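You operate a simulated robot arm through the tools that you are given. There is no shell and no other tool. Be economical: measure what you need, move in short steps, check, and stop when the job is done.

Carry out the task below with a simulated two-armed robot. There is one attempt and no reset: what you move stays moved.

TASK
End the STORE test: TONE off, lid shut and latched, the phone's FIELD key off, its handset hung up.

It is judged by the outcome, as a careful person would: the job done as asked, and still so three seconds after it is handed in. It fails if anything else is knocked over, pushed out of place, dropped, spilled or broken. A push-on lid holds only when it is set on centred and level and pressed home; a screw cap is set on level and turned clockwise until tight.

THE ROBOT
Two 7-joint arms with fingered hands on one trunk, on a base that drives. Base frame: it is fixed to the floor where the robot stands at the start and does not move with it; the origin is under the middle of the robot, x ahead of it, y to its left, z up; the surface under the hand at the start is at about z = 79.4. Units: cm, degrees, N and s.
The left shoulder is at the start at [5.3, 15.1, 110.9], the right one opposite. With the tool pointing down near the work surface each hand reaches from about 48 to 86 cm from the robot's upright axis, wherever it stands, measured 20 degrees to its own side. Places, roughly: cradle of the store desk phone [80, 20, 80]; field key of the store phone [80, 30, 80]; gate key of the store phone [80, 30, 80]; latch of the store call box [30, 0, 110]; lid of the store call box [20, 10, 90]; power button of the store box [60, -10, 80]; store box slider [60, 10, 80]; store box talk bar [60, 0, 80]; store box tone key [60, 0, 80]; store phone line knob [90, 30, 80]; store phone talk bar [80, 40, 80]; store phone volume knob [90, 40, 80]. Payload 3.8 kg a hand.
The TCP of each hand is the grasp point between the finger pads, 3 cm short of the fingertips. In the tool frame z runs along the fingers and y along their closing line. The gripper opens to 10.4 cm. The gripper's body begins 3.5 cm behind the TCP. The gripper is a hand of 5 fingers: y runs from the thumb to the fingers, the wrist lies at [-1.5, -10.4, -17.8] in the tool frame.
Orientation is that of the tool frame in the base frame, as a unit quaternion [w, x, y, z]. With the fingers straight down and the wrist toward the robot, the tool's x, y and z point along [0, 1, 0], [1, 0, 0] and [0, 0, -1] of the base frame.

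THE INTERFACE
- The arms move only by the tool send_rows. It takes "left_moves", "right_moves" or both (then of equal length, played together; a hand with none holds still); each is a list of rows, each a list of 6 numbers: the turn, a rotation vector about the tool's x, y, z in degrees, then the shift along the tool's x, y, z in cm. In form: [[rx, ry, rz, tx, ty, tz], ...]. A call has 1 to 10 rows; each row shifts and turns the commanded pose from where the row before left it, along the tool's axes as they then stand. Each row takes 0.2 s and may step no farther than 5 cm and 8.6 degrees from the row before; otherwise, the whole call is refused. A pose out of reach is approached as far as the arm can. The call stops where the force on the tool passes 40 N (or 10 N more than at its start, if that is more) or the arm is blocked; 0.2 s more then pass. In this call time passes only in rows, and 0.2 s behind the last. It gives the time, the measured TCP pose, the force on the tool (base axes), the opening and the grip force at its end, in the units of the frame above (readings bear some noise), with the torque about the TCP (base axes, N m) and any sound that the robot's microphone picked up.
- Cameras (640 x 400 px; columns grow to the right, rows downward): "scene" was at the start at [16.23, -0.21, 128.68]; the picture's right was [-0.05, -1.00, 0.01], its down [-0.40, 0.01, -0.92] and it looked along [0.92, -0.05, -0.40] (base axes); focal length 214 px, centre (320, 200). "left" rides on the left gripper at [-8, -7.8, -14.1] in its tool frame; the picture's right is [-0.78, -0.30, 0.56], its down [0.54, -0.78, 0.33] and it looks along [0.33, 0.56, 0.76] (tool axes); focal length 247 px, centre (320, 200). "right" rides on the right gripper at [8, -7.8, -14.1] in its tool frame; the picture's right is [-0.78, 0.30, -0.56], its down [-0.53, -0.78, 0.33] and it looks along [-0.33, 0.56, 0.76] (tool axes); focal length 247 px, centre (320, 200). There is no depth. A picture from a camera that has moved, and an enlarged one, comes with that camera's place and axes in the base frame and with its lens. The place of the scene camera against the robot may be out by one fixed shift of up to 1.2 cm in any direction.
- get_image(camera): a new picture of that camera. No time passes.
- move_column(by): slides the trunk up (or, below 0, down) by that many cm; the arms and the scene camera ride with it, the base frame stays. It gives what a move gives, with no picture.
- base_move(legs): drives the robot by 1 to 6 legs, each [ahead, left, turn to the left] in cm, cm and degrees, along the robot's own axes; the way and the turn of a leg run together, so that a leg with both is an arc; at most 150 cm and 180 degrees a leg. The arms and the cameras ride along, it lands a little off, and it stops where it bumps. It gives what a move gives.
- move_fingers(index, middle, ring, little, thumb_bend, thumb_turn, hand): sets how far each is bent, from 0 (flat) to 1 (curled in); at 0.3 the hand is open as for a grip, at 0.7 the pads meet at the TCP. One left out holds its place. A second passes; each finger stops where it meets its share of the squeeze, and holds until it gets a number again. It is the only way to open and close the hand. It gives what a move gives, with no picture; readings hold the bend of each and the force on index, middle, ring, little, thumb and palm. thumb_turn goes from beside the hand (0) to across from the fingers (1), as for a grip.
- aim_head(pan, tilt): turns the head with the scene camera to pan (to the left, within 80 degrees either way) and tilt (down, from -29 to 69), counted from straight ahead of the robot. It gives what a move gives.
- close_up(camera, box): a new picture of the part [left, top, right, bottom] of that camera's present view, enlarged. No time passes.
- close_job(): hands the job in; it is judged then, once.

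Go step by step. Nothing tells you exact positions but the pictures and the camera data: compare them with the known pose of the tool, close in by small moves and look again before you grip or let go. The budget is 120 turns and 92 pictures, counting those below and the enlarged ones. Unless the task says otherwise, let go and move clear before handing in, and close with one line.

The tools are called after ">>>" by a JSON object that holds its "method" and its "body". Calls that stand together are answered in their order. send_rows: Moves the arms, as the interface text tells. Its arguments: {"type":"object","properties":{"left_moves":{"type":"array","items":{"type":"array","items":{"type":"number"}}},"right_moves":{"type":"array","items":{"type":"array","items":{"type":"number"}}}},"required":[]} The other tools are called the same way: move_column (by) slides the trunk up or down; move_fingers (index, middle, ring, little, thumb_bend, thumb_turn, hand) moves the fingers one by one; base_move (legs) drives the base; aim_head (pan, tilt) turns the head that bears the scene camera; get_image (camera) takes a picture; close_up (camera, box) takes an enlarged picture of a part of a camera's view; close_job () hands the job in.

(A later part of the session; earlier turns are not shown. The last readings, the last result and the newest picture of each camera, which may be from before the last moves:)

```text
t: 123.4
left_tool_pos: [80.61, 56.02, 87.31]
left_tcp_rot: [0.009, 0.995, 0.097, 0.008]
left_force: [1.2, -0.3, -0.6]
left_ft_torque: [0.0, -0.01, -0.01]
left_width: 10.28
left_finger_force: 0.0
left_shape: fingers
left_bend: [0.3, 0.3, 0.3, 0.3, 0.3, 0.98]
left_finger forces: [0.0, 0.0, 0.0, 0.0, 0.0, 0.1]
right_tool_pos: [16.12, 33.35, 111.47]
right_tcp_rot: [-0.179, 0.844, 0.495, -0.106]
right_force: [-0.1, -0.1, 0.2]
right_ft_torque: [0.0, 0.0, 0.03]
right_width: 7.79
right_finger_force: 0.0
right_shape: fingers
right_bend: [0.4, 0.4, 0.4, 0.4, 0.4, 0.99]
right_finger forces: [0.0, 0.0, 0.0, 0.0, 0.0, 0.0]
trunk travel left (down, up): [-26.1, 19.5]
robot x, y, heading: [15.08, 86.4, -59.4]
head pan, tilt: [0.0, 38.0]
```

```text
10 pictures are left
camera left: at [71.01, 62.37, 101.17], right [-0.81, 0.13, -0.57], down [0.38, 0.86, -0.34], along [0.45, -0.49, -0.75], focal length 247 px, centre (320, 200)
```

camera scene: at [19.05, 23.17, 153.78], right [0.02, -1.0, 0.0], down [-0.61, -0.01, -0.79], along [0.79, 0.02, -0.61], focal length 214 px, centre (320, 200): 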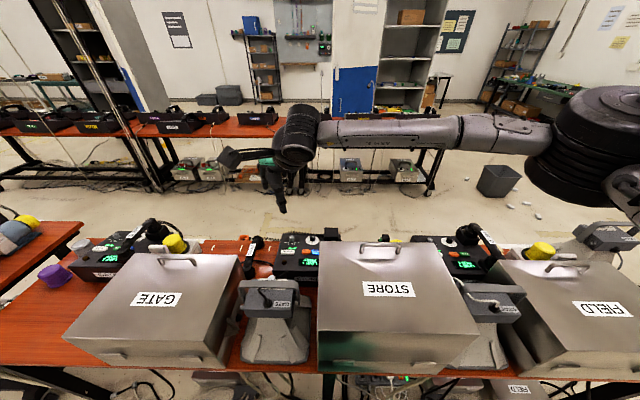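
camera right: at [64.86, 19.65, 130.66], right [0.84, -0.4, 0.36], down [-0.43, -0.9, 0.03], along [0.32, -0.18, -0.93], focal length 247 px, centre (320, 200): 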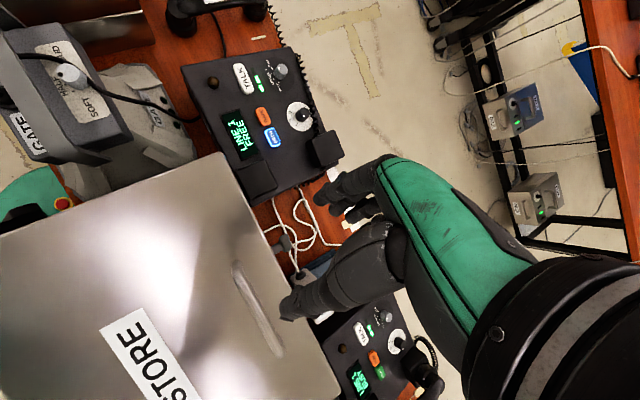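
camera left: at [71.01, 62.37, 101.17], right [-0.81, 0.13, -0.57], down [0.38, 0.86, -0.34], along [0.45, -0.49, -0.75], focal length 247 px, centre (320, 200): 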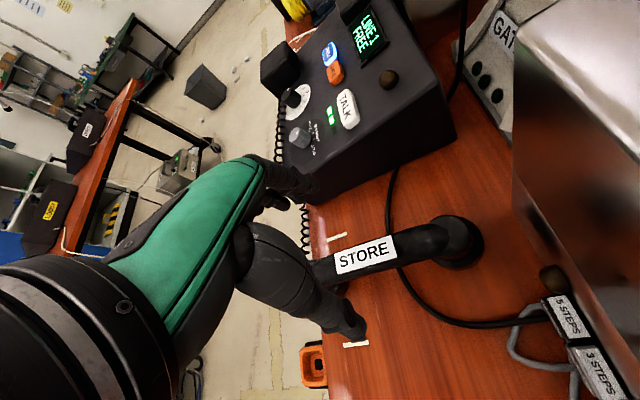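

Aligned. I descend to handle height and close.

>>> {"method": "send_rows", "body": {"left_moves": [[0, 0, 0, 0, 0.1, 3], [0, 0, 0, 0, 0.1, 3], [0, 0, 0, 0, 0, 2.8]]}}

>>> {"method": "move_fingers", "body": {"hand": "left", "index": 0.7, "middle": 0.7, "ring": 0.7, "little": 0.7, "thumb_bend": 0.7}}

```text
t: 124.2
left_tool_pos: [78.63, 57.39, 82.46]
left_tcp_rot: [0.009, 0.995, 0.1, 0.008]
left_force: [-0.2, 0.8, -0.3]
left_ft_torque: [0.0, -0.01, 0.01]
left_width: 10.31
left_finger_force: 0.0
left_shape: fingers
left_bend: [0.3, 0.3, 0.3, 0.3, 0.3, 0.98]
left_finger forces: [0.0, 0.0, 0.0, 0.0, 0.0, 0.0]
left hand out of reach, approached as far as the arm can: row 2, 3
right_tool_pos: [16.16, 33.5, 111.57]
right_tcp_rot: [-0.178, 0.844, 0.494, -0.105]
right_force: [0.2, 0.7, -0.1]
right_ft_torque: [-0.01, 0.03, 0.0]
right_width: 7.78
right_finger_force: 0.1
right_shape: fingers
right_bend: [0.4, 0.4, 0.4, 0.4, 0.4, 0.99]
right_finger forces: [0.0, 0.0, 0.0, 0.0, 0.0, 0.0]
trunk travel left (down, up): [-26.1, 19.5]
robot x, y, heading: [15.26, 86.48, -59.3]
head pan, tilt: [0.0, 38.0]
```

```text
t: 125.2
left_tool_pos: [78.59, 57.37, 82.55]
left_tcp_rot: [0.008, 0.995, 0.099, 0.008]
left_force: [0.3, 0.3, 1.0]
left_ft_torque: [-0.01, 0.0, -0.02]
left_width: 0.15
left_finger_force: 0.1
left_shape: fingers
left_bend: [0.7, 0.7, 0.7, 0.7, 0.7, 1.0]
left_finger forces: [0.0, 0.0, 0.0, 0.1, 0.0, 0.0]
right_tool_pos: [16.12, 33.45, 111.57]
right_tcp_rot: [-0.18, 0.844, 0.494, -0.106]
right_force: [0.9, 0.5, 0.0]
right_ft_torque: [0.0, 0.0, -0.02]
right_width: 7.78
right_finger_force: 0.1
right_shape: fingers
right_bend: [0.4, 0.4, 0.4, 0.4, 0.4, 0.99]
right_finger forces: [0.0, 0.0, 0.0, 0.0, 0.1, 0.0]
trunk travel left (down, up): [-26.1, 19.5]
robot x, y, heading: [15.29, 86.41, -59.3]
head pan, tilt: [0.0, 38.0]
```

The arm fell short (hand closed in air just above it). I'll reopen, go back to the aligned hover, and use the trunk to go straight down.

>>> {"method": "move_fingers", "body": {"hand": "left", "index": 0.3, "middle": 0.3, "ring": 0.3, "little": 0.3, "thumb_bend": 0.3}}

>>> {"method": "send_rows", "body": {"left_moves": [[0, 0, 0, 0, 0, -4], [0, 0, 0, 1.7, 1.7, -1]]}}

>>> {"method": "move_column", "body": {"by": -5}}

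```text
t: 126.2
left_tool_pos: [78.6, 57.27, 82.5]
left_tcp_rot: [0.007, 0.995, 0.098, 0.007]
left_force: [0.8, 0.4, 0.5]
left_ft_torque: [0.02, -0.01, 0.02]
left_width: 10.29
left_finger_force: 0.1
left_shape: fingers
left_bend: [0.3, 0.3, 0.3, 0.3, 0.3, 0.98]
left_finger forces: [0.0, 0.0, 0.0, 0.0, 0.1, 0.1]
right_tool_pos: [16.25, 33.46, 111.49]
right_tcp_rot: [-0.18, 0.844, 0.494, -0.105]
right_force: [0.0, 0.1, -0.9]
right_ft_torque: [-0.03, -0.01, 0.0]
right_width: 7.83
right_finger_force: 0.1
right_shape: fingers
right_bend: [0.4, 0.4, 0.4, 0.4, 0.4, 0.99]
right_finger forces: [0.1, 0.0, 0.0, 0.1, 0.1, 0.0]
trunk travel left (down, up): [-26.1, 19.5]
robot x, y, heading: [15.23, 86.55, -59.4]
head pan, tilt: [0.0, 38.0]
```

```text
t: 126.8
left_tool_pos: [80.73, 56.17, 87.76]
left_tcp_rot: [0.008, 0.995, 0.098, 0.008]
left_force: [-0.5, -0.4, -0.1]
left_ft_torque: [0.03, 0.0, 0.01]
left_width: 10.28
left_finger_force: 0.0
left_shape: fingers
left_bend: [0.3, 0.3, 0.3, 0.3, 0.3, 0.98]
left_finger forces: [0.0, 0.1, 0.0, 0.0, 0.0, 0.0]
right_tool_pos: [16.25, 33.44, 111.55]
right_tcp_rot: [-0.18, 0.844, 0.494, -0.105]
right_force: [0.2, -0.7, -0.3]
right_ft_torque: [0.0, 0.04, -0.01]
right_width: 7.8
right_finger_force: 0.0
right_shape: fingers
right_bend: [0.4, 0.4, 0.4, 0.4, 0.4, 0.99]
right_finger forces: [0.0, 0.0, 0.0, 0.1, 0.0, 0.1]
trunk travel left (down, up): [-26.1, 19.5]
robot x, y, heading: [15.18, 86.56, -59.3]
head pan, tilt: [0.0, 38.0]
```

```text
t: 127.7
left_tool_pos: [80.6, 56.15, 82.71]
left_tcp_rot: [0.009, 0.995, 0.098, 0.009]
left_force: [-0.6, 0.3, 0.0]
left_ft_torque: [-0.01, -0.03, -0.02]
left_width: 10.27
left_finger_force: 0.1
left_shape: fingers
left_bend: [0.3, 0.3, 0.3, 0.3, 0.3, 0.98]
left_finger forces: [0.0, 0.0, 0.0, 0.1, 0.1, 0.0]
right_tool_pos: [16.21, 33.53, 106.61]
right_tcp_rot: [-0.177, 0.844, 0.495, -0.106]
right_force: [-0.6, -0.1, 0.1]
right_ft_torque: [-0.01, 0.0, 0.03]
right_width: 7.78
right_finger_force: 0.1
right_shape: fingers
right_bend: [0.4, 0.4, 0.4, 0.4, 0.4, 0.99]
right_finger forces: [0.0, 0.0, 0.0, 0.0, 0.0, 0.0]
trunk travel left (down, up): [-21.1, 24.5]
robot x, y, heading: [15.53, 86.33, -59.3]
head pan, tilt: [0.0, 38.0]
```

>>> {"method": "move_column", "body": {"by": -2.5}}

>>> {"method": "move_column", "body": {"by": -2.3}}

>>> {"method": "move_fingers", "body": {"hand": "left", "index": 0.7, "middle": 0.7, "ring": 0.7, "little": 0.7, "thumb_bend": 0.7}}

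```text
t: 128.4
left_tool_pos: [80.58, 56.15, 80.25]
left_tcp_rot: [0.009, 0.995, 0.097, 0.009]
left_force: [-0.5, 0.5, 0.5]
left_ft_torque: [0.0, 0.02, 0.0]
left_width: 10.27
left_finger_force: 0.1
left_shape: fingers
left_bend: [0.3, 0.3, 0.3, 0.3, 0.3, 0.98]
left_finger forces: [0.1, 0.0, 0.0, 0.1, 0.1, 0.0]
right_tool_pos: [16.12, 33.55, 104.08]
right_tcp_rot: [-0.179, 0.844, 0.494, -0.106]
right_force: [0.2, 0.7, 0.3]
right_ft_torque: [0.01, 0.01, 0.01]
right_width: 7.76
right_finger_force: 0.1
right_shape: fingers
right_bend: [0.4, 0.4, 0.4, 0.4, 0.4, 0.99]
right_finger forces: [0.0, 0.0, 0.1, 0.0, 0.0, 0.0]
trunk travel left (down, up): [-18.6, 27.0]
robot x, y, heading: [15.35, 86.41, -59.1]
head pan, tilt: [0.0, 38.0]
```

```text
t: 129.1
left_tool_pos: [80.66, 56.0, 77.81]
left_tcp_rot: [0.009, 0.995, 0.098, 0.007]
left_force: [0.2, -0.6, 0.5]
left_ft_torque: [-0.05, -0.01, -0.01]
left_width: 10.28
left_finger_force: 0.0
left_shape: fingers
left_bend: [0.3, 0.3, 0.3, 0.3, 0.3, 0.98]
left_finger forces: [0.0, 0.0, 0.0, 0.0, 0.0, 0.0]
right_tool_pos: [16.12, 33.49, 101.81]
right_tcp_rot: [-0.178, 0.844, 0.494, -0.106]
right_force: [0.6, 0.6, 0.1]
right_ft_torque: [0.0, 0.02, -0.05]
right_width: 7.77
right_finger_force: 0.0
right_shape: fingers
right_bend: [0.4, 0.4, 0.4, 0.4, 0.4, 0.99]
right_finger forces: [0.1, 0.1, 0.0, 0.0, 0.0, 0.1]
trunk travel left (down, up): [-16.3, 29.3]
robot x, y, heading: [15.81, 87.01, -59.1]
head pan, tilt: [0.0, 38.0]
```

```text
t: 130.1
left_tool_pos: [80.59, 56.05, 77.94]
left_tcp_rot: [0.009, 0.995, 0.099, 0.008]
left_force: [2.0, -1.2, 5.9]
left_ft_torque: [0.07, -0.11, -0.06]
left_width: 3.11
left_finger_force: 15.3
left_shape: fingers
left_bend: [0.64, 0.65, 0.65, 0.69, 0.56, 0.99]
left_finger forces: [5.0, 5.1, 3.8, 3.3, 13.6, 0.0]
right_tool_pos: [16.16, 33.43, 101.77]
right_tcp_rot: [-0.18, 0.844, 0.494, -0.105]
right_force: [-0.6, 0.3, -0.5]
right_ft_torque: [0.0, -0.01, -0.01]
right_width: 7.8
right_finger_force: 0.1
right_shape: fingers
right_bend: [0.4, 0.4, 0.4, 0.4, 0.4, 0.99]
right_finger forces: [0.0, 0.0, 0.0, 0.0, 0.1, 0.0]
trunk travel left (down, up): [-16.3, 29.3]
robot x, y, heading: [15.22, 86.67, -59.4]
head pan, tilt: [0.0, 38.0]
```

The handset is gripped (15 N). I'll lift with the trunk and look.

>>> {"method": "move_column", "body": {"by": 16}}

>>> {"method": "get_image", "body": {"camera": "left"}}

```text
t: 132.0
left_tool_pos: [80.69, 56.14, 93.86]
left_tcp_rot: [0.008, 0.995, 0.098, 0.008]
left_force: [0.4, -0.4, -2.5]
left_ft_torque: [-0.02, 0.0, 0.04]
left_width: 3.11
left_finger_force: 13.9
left_shape: fingers
left_bend: [0.64, 0.65, 0.65, 0.7, 0.56, 0.99]
left_finger forces: [4.8, 4.4, 3.3, 1.3, 13.2, 0.0]
right_tool_pos: [16.18, 33.42, 117.67]
right_tcp_rot: [-0.18, 0.844, 0.494, -0.106]
right_force: [-0.9, -0.5, -0.1]
right_ft_torque: [-0.01, -0.02, -0.02]
right_width: 7.8
right_finger_force: 0.0
right_shape: fingers
right_bend: [0.4, 0.4, 0.4, 0.4, 0.4, 0.99]
right_finger forces: [0.1, 0.0, 0.1, 0.1, 0.0, 0.0]
trunk travel left (down, up): [-32.3, 13.3]
robot x, y, heading: [15.19, 86.71, -59.2]
head pan, tilt: [0.0, 38.0]
```

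```text
9 pictures are left
camera left: at [71.09, 62.34, 107.68], right [-0.81, 0.13, -0.57], down [0.38, 0.86, -0.34], along [0.45, -0.49, -0.75], focal length 247 px, centre (320, 200)
```

left: 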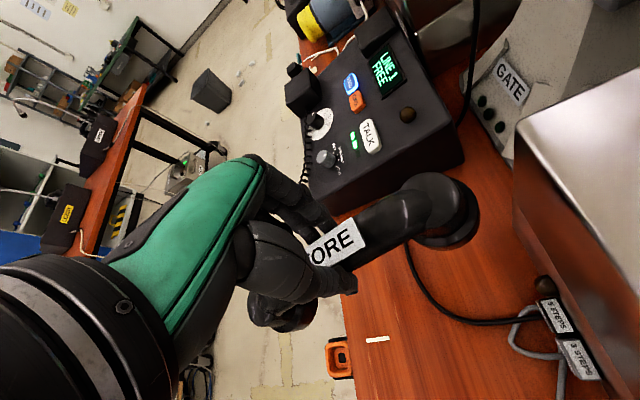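

The handset is securely held, cups down. Cradle pads triangulate to ≈[71.5, 19.6, 80.5] and [87.4, 19.7, 81]. I'll drive the base so the handset ends above the cradle.

>>> {"method": "base_move", "body": {"legs": [[30.9, -19.5, 0]]}}

>>> {"method": "send_rows", "body": {"left_moves": [[0, 0, 4, 0, 0, 0], [0, 0, 4, 0, 0, 0]]}}

>>> {"method": "get_image", "body": {"camera": "left"}}

```text
t: 134.3
left_tool_pos: [79.58, 19.21, 93.86]
left_tcp_rot: [0.009, 0.995, 0.096, 0.008]
left_force: [0.0, -0.1, -2.9]
left_ft_torque: [-0.05, 0.0, -0.03]
left_width: 3.1
left_finger_force: 13.6
left_shape: fingers
left_bend: [0.64, 0.65, 0.65, 0.7, 0.56, 0.99]
left_finger forces: [4.9, 4.4, 3.3, 1.3, 13.3, 0.0]
right_tool_pos: [14.95, -3.23, 117.87]
right_tcp_rot: [-0.179, 0.845, 0.493, -0.106]
right_force: [0.0, -0.2, -0.1]
right_ft_torque: [0.0, -0.06, 0.01]
right_width: 7.79
right_finger_force: 0.1
right_shape: fingers
right_bend: [0.4, 0.4, 0.4, 0.4, 0.4, 0.99]
right_finger forces: [0.0, 0.1, 0.0, 0.0, 0.1, 0.1]
trunk travel left (down, up): [-32.3, 13.3]
robot x, y, heading: [14.22, 49.93, -59.6]
head pan, tilt: [0.0, 38.0]
```

```text
t: 134.9
left_tool_pos: [78.77, 19.63, 94.6]
left_tcp_rot: [0.008, 1.0, 0.026, 0.009]
left_force: [0.7, 0.3, -1.8]
left_ft_torque: [0.02, -0.01, 0.0]
left_width: 3.11
left_finger_force: 13.4
left_shape: fingers
left_bend: [0.64, 0.65, 0.65, 0.7, 0.56, 0.99]
left_finger forces: [5.0, 4.3, 3.3, 1.3, 13.2, 0.0]
left hand out of reach, approached as far as the arm can: row 1, 2
right_tool_pos: [14.97, -3.28, 117.75]
right_tcp_rot: [-0.179, 0.845, 0.492, -0.105]
right_force: [0.6, 0.4, -0.2]
right_ft_torque: [0.0, -0.03, -0.02]
right_width: 7.8
right_finger_force: 0.1
right_shape: fingers
right_bend: [0.4, 0.4, 0.4, 0.4, 0.4, 0.99]
right_finger forces: [0.1, 0.0, 0.0, 0.0, 0.0, 0.0]
trunk travel left (down, up): [-32.3, 13.3]
robot x, y, heading: [14.36, 49.84, -59.2]
head pan, tilt: [0.0, 38.0]
```

```text
8 pictures are left
camera left: at [70.15, 27.22, 108.48], right [-0.78, 0.25, -0.58], down [0.5, 0.8, -0.33], along [0.38, -0.55, -0.75], focal length 247 px, centre (320, 200)
```

left: 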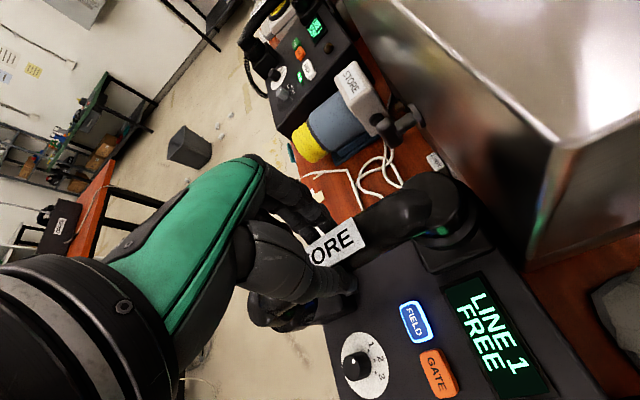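

The handset is nearly over the cradle; it needs about +1.3 cm in x and −1.2 cm in y. I'll lower 5 cm, correct, and look again.

>>> {"method": "move_column", "body": {"by": -4.5}}

>>> {"method": "send_rows", "body": {"left_moves": [[0, 0, 1.5, 1.2, 1.2, 0]]}}

>>> {"method": "get_image", "body": {"camera": "left"}}

```text
t: 135.8
left_tool_pos: [78.58, 19.64, 90.14]
left_tcp_rot: [0.008, 1.0, 0.027, 0.007]
left_force: [-1.1, -0.7, 0.8]
left_ft_torque: [-0.04, -0.02, -0.03]
left_width: 3.1
left_finger_force: 14.7
left_shape: fingers
left_bend: [0.64, 0.66, 0.66, 0.7, 0.56, 0.99]
left_finger forces: [5.2, 4.7, 3.8, 2.3, 13.4, 0.0]
right_tool_pos: [14.8, -3.3, 113.3]
right_tcp_rot: [-0.179, 0.846, 0.492, -0.104]
right_force: [0.4, 0.3, -0.2]
right_ft_torque: [0.0, 0.0, 0.03]
right_width: 7.78
right_finger_force: 0.0
right_shape: fingers
right_bend: [0.4, 0.4, 0.4, 0.4, 0.4, 0.99]
right_finger forces: [0.0, 0.0, 0.1, 0.0, 0.1, 0.0]
trunk travel left (down, up): [-27.8, 17.8]
robot x, y, heading: [14.29, 50.01, -59.8]
head pan, tilt: [0.0, 38.0]
```

```text
t: 136.2
left_tool_pos: [79.9, 18.49, 90.16]
left_tcp_rot: [0.006, 1.0, 0.014, 0.009]
left_force: [-0.5, 0.2, -0.6]
left_ft_torque: [0.11, 0.05, 0.0]
left_width: 3.11
left_finger_force: 13.9
left_shape: fingers
left_bend: [0.64, 0.66, 0.66, 0.7, 0.56, 0.99]
left_finger forces: [4.9, 4.4, 3.3, 1.2, 13.4, 0.0]
right_tool_pos: [15.11, -3.46, 113.33]
right_tcp_rot: [-0.18, 0.846, 0.491, -0.103]
right_force: [0.0, 0.5, -0.1]
right_ft_torque: [-0.01, -0.02, -0.04]
right_width: 7.78
right_finger_force: 0.1
right_shape: fingers
right_bend: [0.4, 0.4, 0.4, 0.4, 0.4, 0.99]
right_finger forces: [0.1, 0.0, 0.0, 0.0, 0.0, 0.0]
trunk travel left (down, up): [-27.8, 17.8]
robot x, y, heading: [14.45, 49.86, -59.7]
head pan, tilt: [0.0, 38.0]
```

```text
7 pictures are left
camera left: at [71.52, 26.2, 104.03], right [-0.77, 0.27, -0.57], down [0.52, 0.79, -0.33], along [0.36, -0.56, -0.75], focal length 247 px, centre (320, 200)
```

left: 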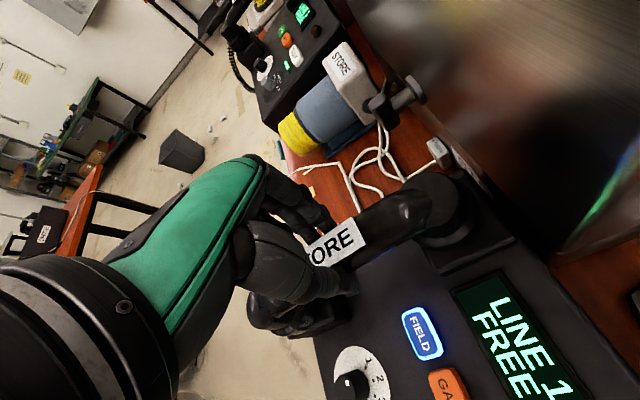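

>>> {"method": "close_up", "body": {"camera": "left", "box": [215, 0, 435, 135]}}

```text
2.91 times, centred on (325, 68) of left
camera zoom: at [71.52, 26.2, 104.03], right [-0.77, 0.27, -0.57], down [0.52, 0.79, -0.33], along [0.36, -0.56, -0.75], focal length 718 px, centre (306, 586)
```

zoom: 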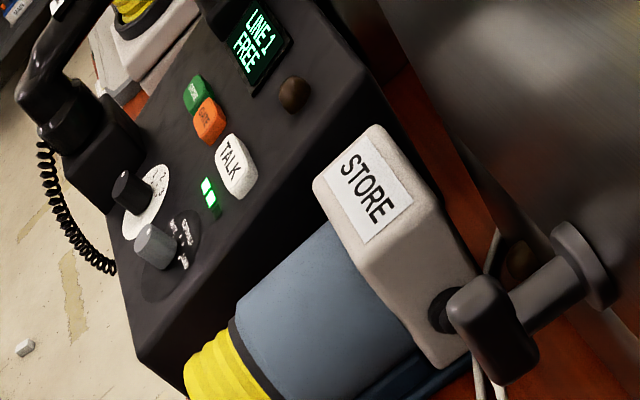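

The FIELD phone shows how it hangs: cups resting on the blocks. My handset's cups are within ~1 cm of theirs, so I nudge −0.6 in y and lower gradually, watching the force.

>>> {"method": "send_rows", "body": {"left_moves": [[0, 0, 1, 0, 0.6, 0]]}}

>>> {"method": "move_column", "body": {"by": -2}}

>>> {"method": "move_column", "body": {"by": -1}}

```text
t: 136.6
left_tool_pos: [79.69, 18.19, 90.27]
left_tcp_rot: [0.007, 1.0, 0.006, 0.009]
left_force: [-0.6, -0.7, -1.9]
left_ft_torque: [0.04, 0.0, 0.0]
left_width: 3.11
left_finger_force: 13.8
left_shape: fingers
left_bend: [0.64, 0.66, 0.66, 0.7, 0.56, 0.99]
left_finger forces: [5.1, 4.6, 3.4, 0.9, 13.3, 0.0]
left hand out of reach, approached as far as the arm can: row 1
right_tool_pos: [15.0, -3.45, 113.24]
right_tcp_rot: [-0.18, 0.845, 0.493, -0.105]
right_force: [-0.1, -0.9, 0.6]
right_ft_torque: [0.01, 0.05, -0.01]
right_width: 7.81
right_finger_force: 0.1
right_shape: fingers
right_bend: [0.4, 0.4, 0.4, 0.4, 0.4, 0.99]
right_finger forces: [0.0, 0.0, 0.0, 0.0, 0.0, 0.0]
trunk travel left (down, up): [-27.8, 17.8]
robot x, y, heading: [14.22, 49.98, -59.5]
head pan, tilt: [0.0, 38.0]
```

```text
t: 137.2
left_tool_pos: [79.6, 18.19, 88.31]
left_tcp_rot: [0.005, 1.0, 0.003, 0.007]
left_force: [-2.2, 0.2, 9.5]
left_ft_torque: [0.16, 0.02, -0.17]
left_width: 2.91
left_finger_force: 13.8
left_shape: fingers
left_bend: [0.65, 0.68, 0.65, 0.69, 0.58, 1.0]
left_finger forces: [4.5, 2.0, 3.2, 3.1, 14.5, 0.1]
right_tool_pos: [15.06, -3.44, 111.17]
right_tcp_rot: [-0.18, 0.846, 0.492, -0.105]
right_force: [-0.8, -0.3, -0.2]
right_ft_torque: [0.03, 0.02, -0.03]
right_width: 7.79
right_finger_force: 0.1
right_shape: fingers
right_bend: [0.4, 0.4, 0.4, 0.4, 0.4, 0.99]
right_finger forces: [0.0, 0.1, 0.0, 0.0, 0.1, 0.0]
trunk travel left (down, up): [-25.8, 19.8]
robot x, y, heading: [14.13, 49.9, -59.5]
head pan, tilt: [0.0, 38.0]
```

```text
t: 137.8
left_tool_pos: [79.62, 18.26, 87.46]
left_tcp_rot: [0.007, 1.0, 0.005, 0.007]
left_force: [-1.1, 0.9, 5.7]
left_ft_torque: [0.04, -0.07, -0.19]
left_width: 2.35
left_finger_force: 12.6
left_shape: fingers
left_bend: [0.66, 0.7, 0.69, 0.68, 0.61, 1.0]
left_finger forces: [5.4, 0.0, 1.5, 5.2, 12.8, 0.0]
right_tool_pos: [15.04, -3.23, 110.22]
right_tcp_rot: [-0.179, 0.845, 0.492, -0.105]
right_force: [-0.9, -0.4, -0.8]
right_ft_torque: [0.0, 0.01, 0.04]
right_width: 7.78
right_finger_force: 0.1
right_shape: fingers
right_bend: [0.4, 0.4, 0.4, 0.4, 0.4, 0.99]
right_finger forces: [0.0, 0.1, 0.1, 0.0, 0.0, 0.1]
trunk travel left (down, up): [-24.8, 20.8]
robot x, y, heading: [14.59, 49.6, -59.6]
head pan, tilt: [0.0, 38.0]
```

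Contact at TCP z≈88.5; the handset is settling in the grip. A look before letting go.

>>> {"method": "get_image", "body": {"camera": "left"}}

```text
5 pictures are left
camera left: at [71.33, 26.19, 101.39], right [-0.77, 0.28, -0.57], down [0.53, 0.78, -0.33], along [0.35, -0.56, -0.75], focal length 247 px, centre (320, 200)
```

left: 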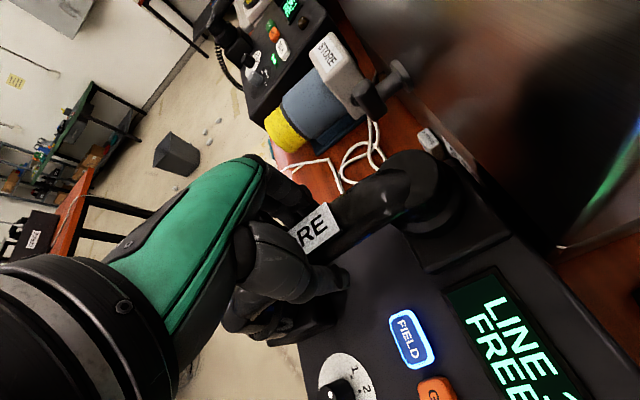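

The handset is turned ~9° relative to the cradle (near cup too far right, far cup too far left). I'll lift 1.5 cm, yaw by −8°, and lower again.

>>> {"method": "move_column", "body": {"by": 1.8}}

>>> {"method": "send_rows", "body": {"left_moves": [[0, 0, 4.5, 0, 0, 0], [0, 0, 4.5, 0, 0, 0]]}}

```text
t: 138.5
left_tool_pos: [79.66, 18.24, 89.31]
left_tcp_rot: [0.007, 1.0, 0.003, 0.009]
left_force: [-0.2, 0.4, -2.1]
left_ft_torque: [-0.05, -0.01, -0.02]
left_width: 2.41
left_finger_force: 12.4
left_shape: fingers
left_bend: [0.64, 0.7, 0.69, 0.68, 0.61, 1.0]
left_finger forces: [7.3, 0.2, 1.7, 3.4, 11.5, 0.0]
right_tool_pos: [15.03, -3.28, 112.17]
right_tcp_rot: [-0.18, 0.845, 0.492, -0.105]
right_force: [-0.4, 0.9, -0.3]
right_ft_torque: [0.03, 0.0, -0.04]
right_width: 7.78
right_finger_force: 0.0
right_shape: fingers
right_bend: [0.4, 0.4, 0.4, 0.4, 0.4, 0.99]
right_finger forces: [0.0, 0.0, 0.0, 0.0, 0.0, 0.0]
trunk travel left (down, up): [-26.6, 19.0]
robot x, y, heading: [14.18, 49.99, -59.6]
head pan, tilt: [0.0, 38.0]
```

```text
t: 139.1
left_tool_pos: [79.08, 18.6, 89.93]
left_tcp_rot: [0.006, 0.997, -0.074, 0.01]
left_force: [-0.3, 1.3, -1.6]
left_ft_torque: [-0.02, -0.01, 0.01]
left_width: 2.4
left_finger_force: 11.7
left_shape: fingers
left_bend: [0.64, 0.7, 0.69, 0.68, 0.61, 1.0]
left_finger forces: [7.4, 0.3, 1.7, 3.3, 11.7, 0.1]
left hand out of reach, approached as far as the arm can: row 2
right_tool_pos: [14.95, -3.25, 112.06]
right_tcp_rot: [-0.179, 0.845, 0.492, -0.105]
right_force: [0.3, 0.0, 0.5]
right_ft_torque: [0.01, -0.01, 0.03]
right_width: 7.78
right_finger_force: 0.1
right_shape: fingers
right_bend: [0.4, 0.4, 0.4, 0.4, 0.4, 0.99]
right_finger forces: [0.0, 0.0, 0.1, 0.0, 0.1, 0.1]
trunk travel left (down, up): [-26.6, 19.0]
robot x, y, heading: [14.36, 49.99, -59.8]
head pan, tilt: [0.0, 38.0]
```

The cups now compute to ≈[71.2, 20.4] and [87.4, 20.6], matching the pads. Lowering again.

>>> {"method": "move_column", "body": {"by": -1.8}}

>>> {"method": "move_column", "body": {"by": -1.0}}

```text
t: 139.7
left_tool_pos: [79.04, 18.63, 88.15]
left_tcp_rot: [0.007, 0.997, -0.073, 0.009]
left_force: [-0.1, -0.1, -2.4]
left_ft_torque: [0.01, 0.02, -0.01]
left_width: 2.4
left_finger_force: 12.1
left_shape: fingers
left_bend: [0.64, 0.7, 0.69, 0.68, 0.61, 1.0]
left_finger forces: [7.3, 0.3, 1.7, 3.3, 11.6, 0.1]
right_tool_pos: [15.07, -3.41, 110.24]
right_tcp_rot: [-0.179, 0.846, 0.491, -0.104]
right_force: [0.2, -0.4, -0.3]
right_ft_torque: [0.01, 0.0, -0.01]
right_width: 7.79
right_finger_force: 0.1
right_shape: fingers
right_bend: [0.4, 0.4, 0.4, 0.4, 0.4, 0.99]
right_finger forces: [0.1, 0.0, 0.1, 0.0, 0.1, 0.0]
trunk travel left (down, up): [-24.8, 20.8]
robot x, y, heading: [14.57, 49.51, -59.5]
head pan, tilt: [0.0, 38.0]
```

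```text
t: 140.3
left_tool_pos: [78.9, 18.65, 87.32]
left_tcp_rot: [0.008, 0.997, -0.074, 0.011]
left_force: [0.8, 0.5, 9.8]
left_ft_torque: [0.06, -0.06, -0.01]
left_width: 2.35
left_finger_force: 12.3
left_shape: fingers
left_bend: [0.64, 0.7, 0.69, 0.68, 0.61, 1.0]
left_finger forces: [7.6, 0.1, 0.9, 3.7, 12.8, 0.0]
right_tool_pos: [14.85, -3.29, 109.27]
right_tcp_rot: [-0.178, 0.845, 0.493, -0.105]
right_force: [-0.8, 0.5, 0.2]
right_ft_torque: [-0.01, 0.06, 0.0]
right_width: 7.8
right_finger_force: 0.2
right_shape: fingers
right_bend: [0.4, 0.4, 0.4, 0.4, 0.4, 0.99]
right_finger forces: [0.0, 0.0, 0.0, 0.0, 0.1, 0.0]
trunk travel left (down, up): [-23.8, 21.8]
robot x, y, heading: [14.31, 49.94, -59.4]
head pan, tilt: [0.0, 38.0]
```

Firm, level contact (10 N, almost no torque). I'll ease the fingers open a little, still caging it, and check.

>>> {"method": "move_fingers", "body": {"hand": "left", "index": 0.5, "middle": 0.5, "ring": 0.5, "little": 0.5, "thumb_bend": 0.42}}

>>> {"method": "get_image", "body": {"camera": "left"}}

```text
t: 141.3
left_tool_pos: [79.07, 18.7, 87.16]
left_tcp_rot: [0.007, 0.997, -0.075, 0.009]
left_force: [0.4, -0.1, -0.3]
left_ft_torque: [-0.03, -0.01, 0.01]
left_width: 6.17
left_finger_force: 0.0
left_shape: fingers
left_bend: [0.5, 0.5, 0.5, 0.5, 0.42, 0.99]
left_finger forces: [0.1, 0.0, 0.0, 0.1, 0.0, 0.1]
right_tool_pos: [14.9, -3.31, 109.18]
right_tcp_rot: [-0.18, 0.845, 0.492, -0.105]
right_force: [0.4, 0.2, 0.0]
right_ft_torque: [0.0, 0.02, -0.01]
right_width: 7.77
right_finger_force: 0.1
right_shape: fingers
right_bend: [0.4, 0.4, 0.4, 0.4, 0.4, 0.99]
right_finger forces: [0.1, 0.0, 0.0, 0.0, 0.0, 0.0]
trunk travel left (down, up): [-23.8, 21.8]
robot x, y, heading: [14.28, 49.94, -59.7]
head pan, tilt: [0.0, 38.0]
```

```text
4 pictures are left
camera left: at [72.07, 27.73, 101.04], right [-0.71, 0.4, -0.58], down [0.65, 0.68, -0.33], along [0.26, -0.61, -0.75], focal length 247 px, centre (320, 200)
```

left: 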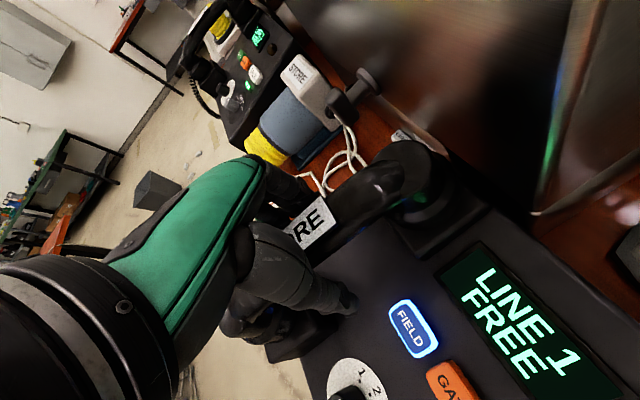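

The handset rests on both cradle pads. I'll open fully, rise, and shape a pointing hand for the FIELD key.

>>> {"method": "move_fingers", "body": {"hand": "left", "index": 0.3, "middle": 0.3, "ring": 0.3, "little": 0.3, "thumb_bend": 0.25}}

>>> {"method": "move_column", "body": {"by": 10}}

>>> {"method": "move_fingers", "body": {"hand": "left", "index": 0.4, "middle": 1, "ring": 1, "little": 1, "thumb_bend": 0.85}}

>>> {"method": "send_rows", "body": {"left_moves": [[0, 6, 0, 0, -3, 0], [0, 6, 0, 0, -3, 0], [0, 0, 0, 0, -2.5, 0], [0, 0, 0, 0, -2.4, 0]]}}

```text
t: 142.3
left_tool_pos: [78.99, 18.71, 87.27]
left_tcp_rot: [0.007, 0.997, -0.074, 0.009]
left_force: [0.1, 0.4, 1.2]
left_ft_torque: [-0.01, 0.01, 0.02]
left_width: 10.69
left_finger_force: 0.1
left_shape: fingers
left_bend: [0.3, 0.3, 0.3, 0.3, 0.25, 0.97]
left_finger forces: [0.0, 0.1, 0.1, 0.0, 0.0, 0.1]
right_tool_pos: [14.94, -3.37, 109.23]
right_tcp_rot: [-0.18, 0.845, 0.492, -0.105]
right_force: [-0.4, 0.3, 0.0]
right_ft_torque: [-0.01, 0.01, 0.01]
right_width: 7.79
right_finger_force: 0.1
right_shape: fingers
right_bend: [0.4, 0.4, 0.4, 0.4, 0.4, 0.99]
right_finger forces: [0.0, 0.0, 0.1, 0.1, 0.1, 0.1]
trunk travel left (down, up): [-23.8, 21.8]
robot x, y, heading: [14.25, 49.88, -59.7]
head pan, tilt: [0.0, 38.0]
```

```text
t: 143.6
left_tool_pos: [78.9, 18.8, 100.71]
left_tcp_rot: [0.03, 0.996, -0.074, 0.026]
left_force: [0.0, 0.3, -0.4]
left_ft_torque: [-0.01, -0.02, 0.0]
left_width: 10.71
left_finger_force: 0.1
left_shape: fingers
left_bend: [0.3, 0.3, 0.3, 0.3, 0.25, 0.97]
left_finger forces: [0.0, 0.1, 0.1, 0.0, 0.1, 0.0]
right_tool_pos: [14.87, -3.31, 119.23]
right_tcp_rot: [-0.181, 0.845, 0.492, -0.106]
right_force: [0.5, 0.6, 0.3]
right_ft_torque: [0.0, -0.02, -0.01]
right_width: 7.78
right_finger_force: 0.1
right_shape: fingers
right_bend: [0.4, 0.4, 0.4, 0.4, 0.4, 0.99]
right_finger forces: [0.0, 0.0, 0.0, 0.1, 0.0, 0.0]
trunk travel left (down, up): [-33.8, 11.8]
robot x, y, heading: [14.24, 49.91, -59.4]
head pan, tilt: [0.0, 38.0]
```

```text
t: 144.6
left_tool_pos: [79.09, 18.84, 100.75]
left_tcp_rot: [0.031, 0.996, -0.073, 0.026]
left_force: [0.6, -0.5, -0.1]
left_ft_torque: [0.04, 0.0, -0.01]
left_width: 1.74
left_finger_force: 0.1
left_shape: fingers
left_bend: [0.4, 1.0, 1.0, 1.0, 0.85, 1.0]
left_finger forces: [0.1, 0.0, 0.0, 0.0, 0.0, 0.1]
right_tool_pos: [14.97, -3.34, 119.25]
right_tcp_rot: [-0.18, 0.845, 0.492, -0.104]
right_force: [-0.1, -1.0, -0.2]
right_ft_torque: [-0.02, 0.0, 0.06]
right_width: 7.79
right_finger_force: 0.1
right_shape: fingers
right_bend: [0.4, 0.4, 0.4, 0.4, 0.4, 0.99]
right_finger forces: [0.1, 0.0, 0.1, 0.0, 0.1, 0.1]
trunk travel left (down, up): [-33.8, 11.8]
robot x, y, heading: [14.01, 50.08, -59.3]
head pan, tilt: [0.0, 38.0]
```

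```text
t: 145.6
left_tool_pos: [80.61, 29.52, 100.28]
left_tcp_rot: [0.04, 0.988, -0.07, 0.13]
left_force: [-0.3, 1.1, 0.3]
left_ft_torque: [0.03, 0.02, 0.04]
left_width: 1.72
left_finger_force: 0.1
left_shape: fingers
left_bend: [0.4, 1.0, 1.0, 1.0, 0.85, 1.0]
left_finger forces: [0.0, 0.0, 0.0, 0.0, 0.0, 0.0]
right_tool_pos: [14.99, -3.24, 119.42]
right_tcp_rot: [-0.179, 0.845, 0.492, -0.105]
right_force: [0.2, 0.9, 0.1]
right_ft_torque: [-0.01, 0.03, 0.0]
right_width: 7.76
right_finger_force: 0.1
right_shape: fingers
right_bend: [0.4, 0.4, 0.4, 0.4, 0.4, 0.99]
right_finger forces: [0.0, 0.1, 0.0, 0.0, 0.0, 0.0]
trunk travel left (down, up): [-33.8, 11.8]
robot x, y, heading: [14.08, 49.93, -59.4]
head pan, tilt: [0.0, 38.0]
```

>>> {"method": "send_rows", "body": {"left_moves": [[0, 0, 0, -1.5, -0.27, -0.43]]}}

>>> {"method": "move_column", "body": {"by": -13}}

>>> {"method": "get_image", "body": {"camera": "left"}}

```text
t: 146.0
left_tool_pos: [79.02, 29.91, 100.34]
left_tcp_rot: [0.038, 0.988, -0.07, 0.13]
left_force: [0.0, -0.3, -0.1]
left_ft_torque: [-0.02, -0.02, 0.01]
left_width: 1.75
left_finger_force: 0.1
left_shape: fingers
left_bend: [0.4, 1.0, 1.0, 1.0, 0.85, 1.0]
left_finger forces: [0.0, 0.0, 0.1, 0.0, 0.0, 0.0]
right_tool_pos: [14.9, -3.21, 119.33]
right_tcp_rot: [-0.179, 0.846, 0.492, -0.104]
right_force: [-0.2, -0.3, -0.6]
right_ft_torque: [-0.02, -0.03, 0.0]
right_width: 7.76
right_finger_force: 0.0
right_shape: fingers
right_bend: [0.4, 0.4, 0.4, 0.4, 0.4, 0.99]
right_finger forces: [0.0, 0.0, 0.0, 0.0, 0.1, 0.1]
trunk travel left (down, up): [-33.8, 11.8]
robot x, y, heading: [14.3, 49.93, -59.4]
head pan, tilt: [0.0, 38.0]
```

```text
t: 147.6
left_tool_pos: [79.12, 29.9, 87.3]
left_tcp_rot: [0.039, 0.988, -0.069, 0.129]
left_force: [-0.3, 0.3, 0.2]
left_ft_torque: [0.01, -0.02, 0.02]
left_width: 1.73
left_finger_force: 0.0
left_shape: fingers
left_bend: [0.4, 1.0, 1.0, 1.0, 0.85, 1.0]
left_finger forces: [0.1, 0.0, 0.0, 0.1, 0.1, 0.0]
right_tool_pos: [15.03, -3.22, 106.24]
right_tcp_rot: [-0.179, 0.845, 0.492, -0.106]
right_force: [0.5, 0.8, -0.3]
right_ft_torque: [0.01, 0.01, 0.02]
right_width: 7.79
right_finger_force: 0.1
right_shape: fingers
right_bend: [0.4, 0.4, 0.4, 0.4, 0.4, 0.99]
right_finger forces: [0.1, 0.0, 0.0, 0.0, 0.0, 0.1]
trunk travel left (down, up): [-20.8, 24.8]
robot x, y, heading: [14.23, 50.08, -59.5]
head pan, tilt: [0.0, 38.0]
```

```text
3 pictures are left
camera left: at [69.11, 40.01, 98.3], right [-0.56, 0.34, -0.76], down [0.71, 0.67, -0.23], along [0.43, -0.66, -0.61], focal length 247 px, centre (320, 200)
```

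left: 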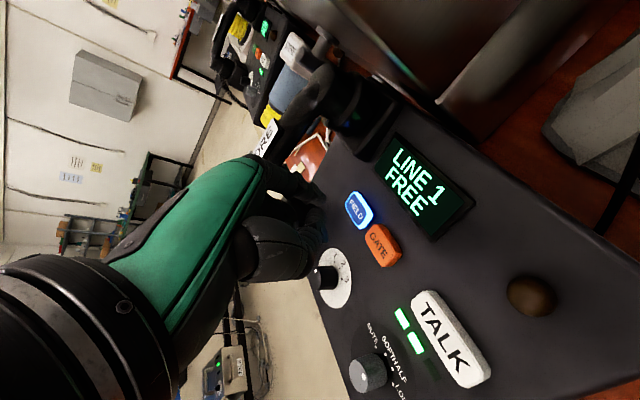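

The fingertip is right above the FIELD key (≈4 cm). I lower the trunk in steps, watching force and sound.

>>> {"method": "move_column", "body": {"by": -2.5}}

>>> {"method": "move_column", "body": {"by": -1.0}}

```text
t: 148.4
left_tool_pos: [81.02, 32.45, 90.24]
left_tcp_rot: [-0.011, 0.974, -0.086, 0.207]
left_force: [-0.2, 1.0, 0.2]
left_ft_torque: [-0.01, 0.02, 0.01]
left_width: 1.74
left_finger_force: 0.0
left_shape: fingers
left_bend: [0.4, 1.0, 1.0, 1.0, 0.85, 1.0]
left_finger forces: [0.1, 0.0, 0.0, 0.0, 0.0, 0.0]
right_tool_pos: [14.73, -2.42, 103.74]
right_tcp_rot: [-0.175, 0.842, 0.501, -0.1]
right_force: [0.3, -0.8, 0.6]
right_ft_torque: [0.02, 0.0, -0.02]
right_width: 7.77
right_finger_force: 0.0
right_shape: fingers
right_bend: [0.4, 0.4, 0.4, 0.4, 0.4, 0.99]
right_finger forces: [0.0, 0.1, 0.0, 0.0, 0.0, 0.0]
trunk travel left (down, up): [-18.5, 27.1]
robot x, y, heading: [14.3, 50.63, -58.6]
head pan, tilt: [0.0, 38.0]
stopped: the arm was blocked; the commanded pose is now the measured one
```

```text
t: 149.1
left_tool_pos: [82.44, 35.28, 94.38]
left_tcp_rot: [-0.053, 0.957, -0.089, 0.272]
left_force: [0.7, 1.0, 0.5]
left_ft_torque: [0.05, -0.02, 0.01]
left_width: 1.69
left_finger_force: 0.0
left_shape: fingers
left_bend: [0.4, 1.0, 1.0, 1.0, 0.85, 1.0]
left_finger forces: [0.0, 0.1, 0.0, 0.0, 0.1, 0.0]
right_tool_pos: [14.67, -1.66, 102.66]
right_tcp_rot: [-0.174, 0.837, 0.509, -0.098]
right_force: [-0.4, 0.4, 0.0]
right_ft_torque: [0.01, -0.05, 0.02]
right_width: 7.76
right_finger_force: 0.1
right_shape: fingers
right_bend: [0.4, 0.4, 0.4, 0.4, 0.4, 0.99]
right_finger forces: [0.1, 0.1, 0.1, 0.0, 0.0, 0.0]
trunk travel left (down, up): [-17.6, 28.0]
robot x, y, heading: [14.37, 52.07, -57.8]
head pan, tilt: [0.0, 38.0]
stopped: the arm was blocked; the commanded pose is now the measured one
```

The arm was blocked—likely my forearm touched the GATE box lid—so I raise at once and look at the surroundings.

>>> {"method": "move_column", "body": {"by": 10}}

>>> {"method": "aim_head", "body": {"pan": 45, "tilt": 40}}

>>> {"method": "get_image", "body": {"camera": "scene"}}

```text
t: 150.4
left_tool_pos: [84.45, 36.34, 102.86]
left_tcp_rot: [-0.047, 0.961, -0.087, 0.258]
left_force: [0.2, 0.6, -1.1]
left_ft_torque: [0.0, -0.01, 0.01]
left_width: 1.74
left_finger_force: 0.2
left_shape: fingers
left_bend: [0.4, 1.0, 1.0, 1.0, 0.85, 1.0]
left_finger forces: [0.1, 0.0, 0.0, 0.1, 0.0, 0.0]
right_tool_pos: [17.08, -0.82, 113.03]
right_tcp_rot: [-0.176, 0.835, 0.51, -0.109]
right_force: [-0.4, -0.2, -0.5]
right_ft_torque: [0.0, -0.01, 0.02]
right_width: 7.78
right_finger_force: 0.1
right_shape: fingers
right_bend: [0.4, 0.4, 0.4, 0.4, 0.4, 0.99]
right_finger forces: [0.0, 0.0, 0.0, 0.1, 0.0, 0.0]
trunk travel left (down, up): [-27.6, 18.0]
robot x, y, heading: [14.28, 52.29, -57.1]
head pan, tilt: [0.0, 38.0]
```

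```text
t: 151.5
left_tool_pos: [84.42, 36.53, 102.72]
left_tcp_rot: [-0.046, 0.962, -0.086, 0.257]
left_force: [0.1, 0.3, -0.5]
left_ft_torque: [0.0, -0.01, 0.0]
left_width: 1.71
left_finger_force: 0.1
left_shape: fingers
left_bend: [0.4, 1.0, 1.0, 1.0, 0.85, 1.0]
left_finger forces: [0.0, 0.1, 0.1, 0.1, 0.1, 0.0]
right_tool_pos: [17.22, -0.68, 113.21]
right_tcp_rot: [-0.176, 0.836, 0.509, -0.108]
right_force: [0.7, 0.2, 0.0]
right_ft_torque: [0.01, 0.01, 0.0]
right_width: 7.79
right_finger_force: 0.1
right_shape: fingers
right_bend: [0.4, 0.4, 0.4, 0.4, 0.4, 0.99]
right_finger forces: [0.0, 0.1, 0.0, 0.1, 0.0, 0.0]
trunk travel left (down, up): [-27.6, 18.0]
robot x, y, heading: [14.79, 52.21, -57.3]
head pan, tilt: [45.0, 40.0]
```

```text
2 pictures are left
camera scene: at [24.33, 47.71, 134.91], right [-0.21, -0.98, -0.06], down [-0.66, 0.19, -0.72], along [0.72, -0.11, -0.69], focal length 214 px, centre (320, 200)
```

scene: 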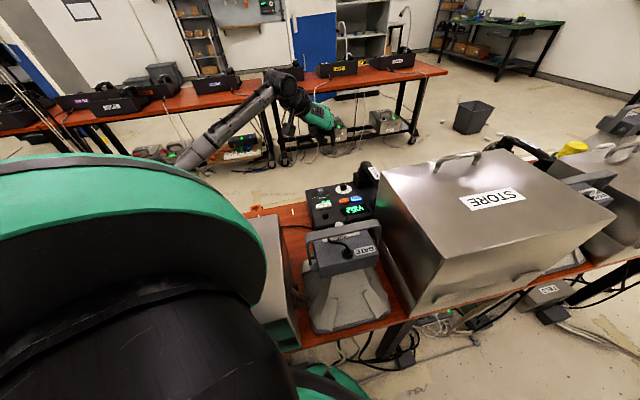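

Nothing appears displaced: the GATE box and device, STORE box and handset are in place. My upper arm was low over the GATE box, so I'll press FIELD from the earlier stance (heading −39°) with the trunk high.

>>> {"method": "move_column", "body": {"by": 10}}

>>> {"method": "base_move", "body": {"legs": [[23.3, -17.7, 0], [0, 0, 18.3]]}}

```text
t: 152.9
left_tool_pos: [84.59, 36.6, 112.64]
left_tcp_rot: [-0.047, 0.961, -0.085, 0.258]
left_force: [0.6, -0.6, -0.2]
left_ft_torque: [-0.02, 0.0, 0.01]
left_width: 1.71
left_finger_force: 0.1
left_shape: fingers
left_bend: [0.4, 1.0, 1.0, 1.0, 0.85, 1.0]
left_finger forces: [0.0, 0.0, 0.1, 0.0, 0.0, 0.0]
right_tool_pos: [17.32, -0.76, 123.1]
right_tcp_rot: [-0.177, 0.835, 0.51, -0.109]
right_force: [-0.3, 0.1, -0.9]
right_ft_torque: [-0.02, 0.0, 0.0]
right_width: 7.8
right_finger_force: 0.0
right_shape: fingers
right_bend: [0.4, 0.4, 0.4, 0.4, 0.4, 0.99]
right_finger forces: [0.1, 0.0, 0.0, 0.0, 0.1, 0.0]
trunk travel left (down, up): [-37.6, 8.0]
robot x, y, heading: [14.46, 52.12, -57.1]
head pan, tilt: [45.0, 40.0]
```

```text
t: 155.9
left_tool_pos: [83.69, 31.14, 112.62]
left_tcp_rot: [-0.089, 0.963, 0.074, 0.245]
left_force: [-0.3, -0.1, -0.1]
left_ft_torque: [0.02, 0.04, 0.01]
left_width: 1.73
left_finger_force: 0.0
left_shape: fingers
left_bend: [0.4, 1.0, 1.0, 1.0, 0.85, 1.0]
left_finger forces: [0.1, 0.1, 0.1, 0.1, 0.1, 0.0]
right_tool_pos: [32.05, -26.0, 123.09]
right_tcp_rot: [-0.155, 0.739, 0.641, -0.137]
right_force: [0.3, -0.1, 0.2]
right_ft_torque: [0.03, 0.01, -0.01]
right_width: 7.78
right_finger_force: 0.0
right_shape: fingers
right_bend: [0.4, 0.4, 0.4, 0.4, 0.4, 0.99]
right_finger forces: [0.1, 0.1, 0.0, 0.1, 0.0, 0.0]
trunk travel left (down, up): [-37.6, 8.0]
robot x, y, heading: [11.99, 23.35, -37.8]
head pan, tilt: [45.0, 40.0]
```

>>> {"method": "send_rows", "body": {"left_moves": [[0.2, -5.1, -5.9, 0, 0, 0], [0.2, -5.1, -5.9, 0, 0, 0], [0.2, -5.1, -5.9, 0, 0, 0], [0.2, -5.1, -5.9, 0, 0, 0], [0.2, -5.1, -5.9, 0, 0, 0], [0.2, -5.1, -5.9, 0, 0, 0]]}}

```text
t: 157.3
left_tool_pos: [83.59, 31.1, 112.75]
left_tcp_rot: [0.002, 0.923, 0.384, 0.001]
left_force: [0.4, -0.3, -0.1]
left_ft_torque: [-0.02, -0.02, 0.0]
left_width: 1.72
left_finger_force: 0.0
left_shape: fingers
left_bend: [0.4, 1.0, 1.0, 1.0, 0.85, 1.0]
left_finger forces: [0.0, 0.0, 0.0, 0.0, 0.0, 0.1]
right_tool_pos: [32.08, -26.04, 123.19]
right_tcp_rot: [-0.155, 0.739, 0.641, -0.137]
right_force: [0.0, 0.6, 1.1]
right_ft_torque: [0.0, -0.02, -0.01]
right_width: 7.8
right_finger_force: 0.1
right_shape: fingers
right_bend: [0.4, 0.4, 0.4, 0.4, 0.4, 0.99]
right_finger forces: [0.0, 0.1, 0.1, 0.0, 0.0, 0.0]
trunk travel left (down, up): [-37.6, 8.0]
robot x, y, heading: [12.14, 23.31, -38.1]
head pan, tilt: [45.0, 40.0]
```

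>>> {"method": "send_rows", "body": {"left_moves": [[0, 0, 0, -2.13, -1.43, 0], [0, 0, 0, -2.13, -1.43, 0], [0, 0, 0, -2.13, -1.43, 0], [0, 0, 0, 0, 0, 4], [0, 0, 0, 0, 0, 4], [0, 0, 0, 0, 0, 4], [0, 0, 0, 0, 0, 4], [0, 0, 0, 0, 0, 4]]}}

```text
t: 159.1
left_tool_pos: [76.0, 29.72, 92.81]
left_tcp_rot: [0.002, 0.924, 0.382, 0.002]
left_force: [-0.2, 0.2, -0.2]
left_ft_torque: [0.0, -0.04, 0.0]
left_width: 1.71
left_finger_force: 0.0
left_shape: fingers
left_bend: [0.4, 1.0, 1.0, 1.0, 0.85, 1.0]
left_finger forces: [0.0, 0.1, 0.0, 0.1, 0.0, 0.0]
right_tool_pos: [32.09, -26.04, 123.16]
right_tcp_rot: [-0.156, 0.739, 0.641, -0.136]
right_force: [0.1, -0.4, 0.6]
right_ft_torque: [-0.04, -0.02, -0.02]
right_width: 7.79
right_finger_force: 0.0
right_shape: fingers
right_bend: [0.4, 0.4, 0.4, 0.4, 0.4, 0.99]
right_finger forces: [0.0, 0.0, 0.0, 0.1, 0.1, 0.0]
trunk travel left (down, up): [-37.6, 8.0]
robot x, y, heading: [12.07, 23.31, -38.2]
head pan, tilt: [45.0, 40.0]
```

Reach is good here. I'll descend to ~4 cm above and verify alignment.

>>> {"method": "send_rows", "body": {"left_moves": [[0, 0, 0, 0, 0, 3], [0, 0, 0, 0, 0, 3]]}}

>>> {"method": "close_up", "body": {"camera": "left", "box": [240, 130, 480, 280]}}

```text
t: 159.7
left_tool_pos: [76.13, 29.59, 86.74]
left_tcp_rot: [0.003, 0.924, 0.382, 0.001]
left_force: [-0.3, 0.0, -0.3]
left_ft_torque: [0.01, -0.03, 0.0]
left_width: 1.73
left_finger_force: 0.1
left_shape: fingers
left_bend: [0.4, 1.0, 1.0, 1.0, 0.85, 1.0]
left_finger forces: [0.1, 0.0, 0.0, 0.0, 0.0, 0.0]
right_tool_pos: [32.07, -25.98, 123.13]
right_tcp_rot: [-0.156, 0.739, 0.64, -0.137]
right_force: [-0.2, 0.1, -0.2]
right_ft_torque: [-0.01, 0.0, 0.01]
right_width: 7.8
right_finger_force: 0.0
right_shape: fingers
right_bend: [0.4, 0.4, 0.4, 0.4, 0.4, 0.99]
right_finger forces: [0.0, 0.0, 0.0, 0.0, 0.0, 0.0]
trunk travel left (down, up): [-37.6, 8.0]
robot x, y, heading: [12.08, 23.0, -38.4]
head pan, tilt: [45.0, 40.0]
```

```text
2.67 times, centred on (360, 205) of left
camera zoom: at [64.99, 29.4, 100.78], right [-0.76, -0.34, -0.56], down [-0.17, 0.93, -0.34], along [0.63, -0.16, -0.76], focal length 659 px, centre (213, 187)
```

zoom: 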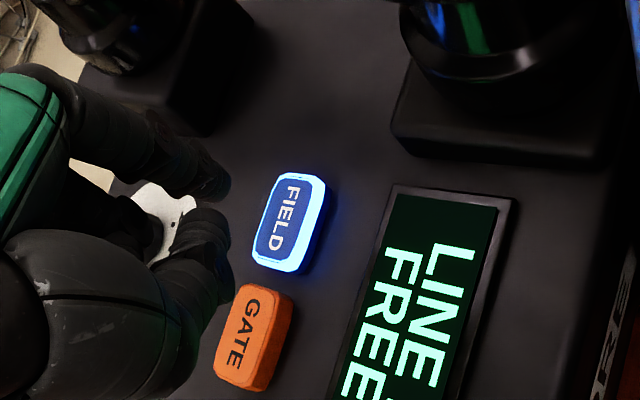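

The tip is ~0.6 cm too far ahead of the key. I correct and descend, step by step.

>>> {"method": "send_rows", "body": {"left_moves": [[0, 0, 0, -0.42, -0.43, 1.0], [0, 0, 0, 0, 0, 1.0], [0, 0, 0, 0, 0, 0.8]]}}

>>> {"method": "send_rows", "body": {"left_moves": [[0, 0, 0, 0, 0, 0.4]]}}

```text
t: 160.5
left_tool_pos: [75.47, 29.48, 83.98]
left_tcp_rot: [0.002, 0.924, 0.382, 0.001]
left_force: [0.1, 0.5, 0.1]
left_ft_torque: [-0.01, 0.02, 0.06]
left_width: 1.72
left_finger_force: 0.1
left_shape: fingers
left_bend: [0.4, 1.0, 1.0, 1.0, 0.85, 1.0]
left_finger forces: [0.0, 0.0, 0.1, 0.0, 0.0, 0.0]
right_tool_pos: [32.14, -26.04, 123.13]
right_tcp_rot: [-0.156, 0.74, 0.64, -0.137]
right_force: [-0.5, 1.3, -0.4]
right_ft_torque: [-0.02, -0.05, 0.01]
right_width: 7.81
right_finger_force: 0.1
right_shape: fingers
right_bend: [0.4, 0.4, 0.4, 0.4, 0.4, 0.99]
right_finger forces: [0.1, 0.1, 0.0, 0.1, 0.0, 0.0]
trunk travel left (down, up): [-37.6, 8.0]
robot x, y, heading: [11.93, 23.57, -38.2]
head pan, tilt: [45.0, 40.0]
```

```text
t: 160.9
left_tool_pos: [75.53, 29.45, 83.57]
left_tcp_rot: [0.003, 0.924, 0.382, 0.002]
left_force: [-0.4, 0.2, 1.2]
left_ft_torque: [0.03, 0.0, -0.01]
left_width: 1.7
left_finger_force: 0.6
left_shape: fingers
left_bend: [0.4, 1.0, 1.0, 1.0, 0.85, 1.0]
left_finger forces: [0.5, 0.0, 0.0, 0.0, 0.1, 0.1]
right_tool_pos: [32.03, -26.01, 123.17]
right_tcp_rot: [-0.156, 0.739, 0.641, -0.137]
right_force: [-0.1, -0.1, 0.2]
right_ft_torque: [0.04, -0.02, -0.03]
right_width: 7.81
right_finger_force: 0.1
right_shape: fingers
right_bend: [0.4, 0.4, 0.4, 0.4, 0.4, 0.99]
right_finger forces: [0.0, 0.0, 0.0, 0.0, 0.0, 0.0]
trunk travel left (down, up): [-37.6, 8.0]
robot x, y, heading: [12.07, 23.17, -38.0]
head pan, tilt: [45.0, 40.0]
```

Light contact on the key (≈1 N). I press a little further until it clicks.

>>> {"method": "send_rows", "body": {"left_moves": [[0, 0, 0, 0, 0, 0.3]]}}

```text
t: 161.3
left_tool_pos: [75.57, 29.48, 83.21]
left_tcp_rot: [0.003, 0.924, 0.382, 0.003]
left_force: [-0.6, 0.1, 2.1]
left_ft_torque: [-0.06, -0.04, 0.01]
left_width: 1.7
left_finger_force: 0.5
left_shape: fingers
left_bend: [0.4, 1.0, 1.0, 1.0, 0.85, 1.0]
left_finger forces: [1.3, 0.1, 0.1, 0.0, 0.0, 0.0]
right_tool_pos: [32.03, -25.99, 123.19]
right_tcp_rot: [-0.154, 0.739, 0.641, -0.137]
right_force: [0.2, -0.3, -0.1]
right_ft_torque: [0.02, 0.02, -0.02]
right_width: 7.79
right_finger_force: 0.1
right_shape: fingers
right_bend: [0.4, 0.4, 0.4, 0.4, 0.4, 0.99]
right_finger forces: [0.0, 0.0, 0.0, 0.0, 0.0, 0.0]
trunk travel left (down, up): [-37.6, 8.0]
robot x, y, heading: [12.12, 23.55, -38.0]
head pan, tilt: [45.0, 40.0]
heard: click
```

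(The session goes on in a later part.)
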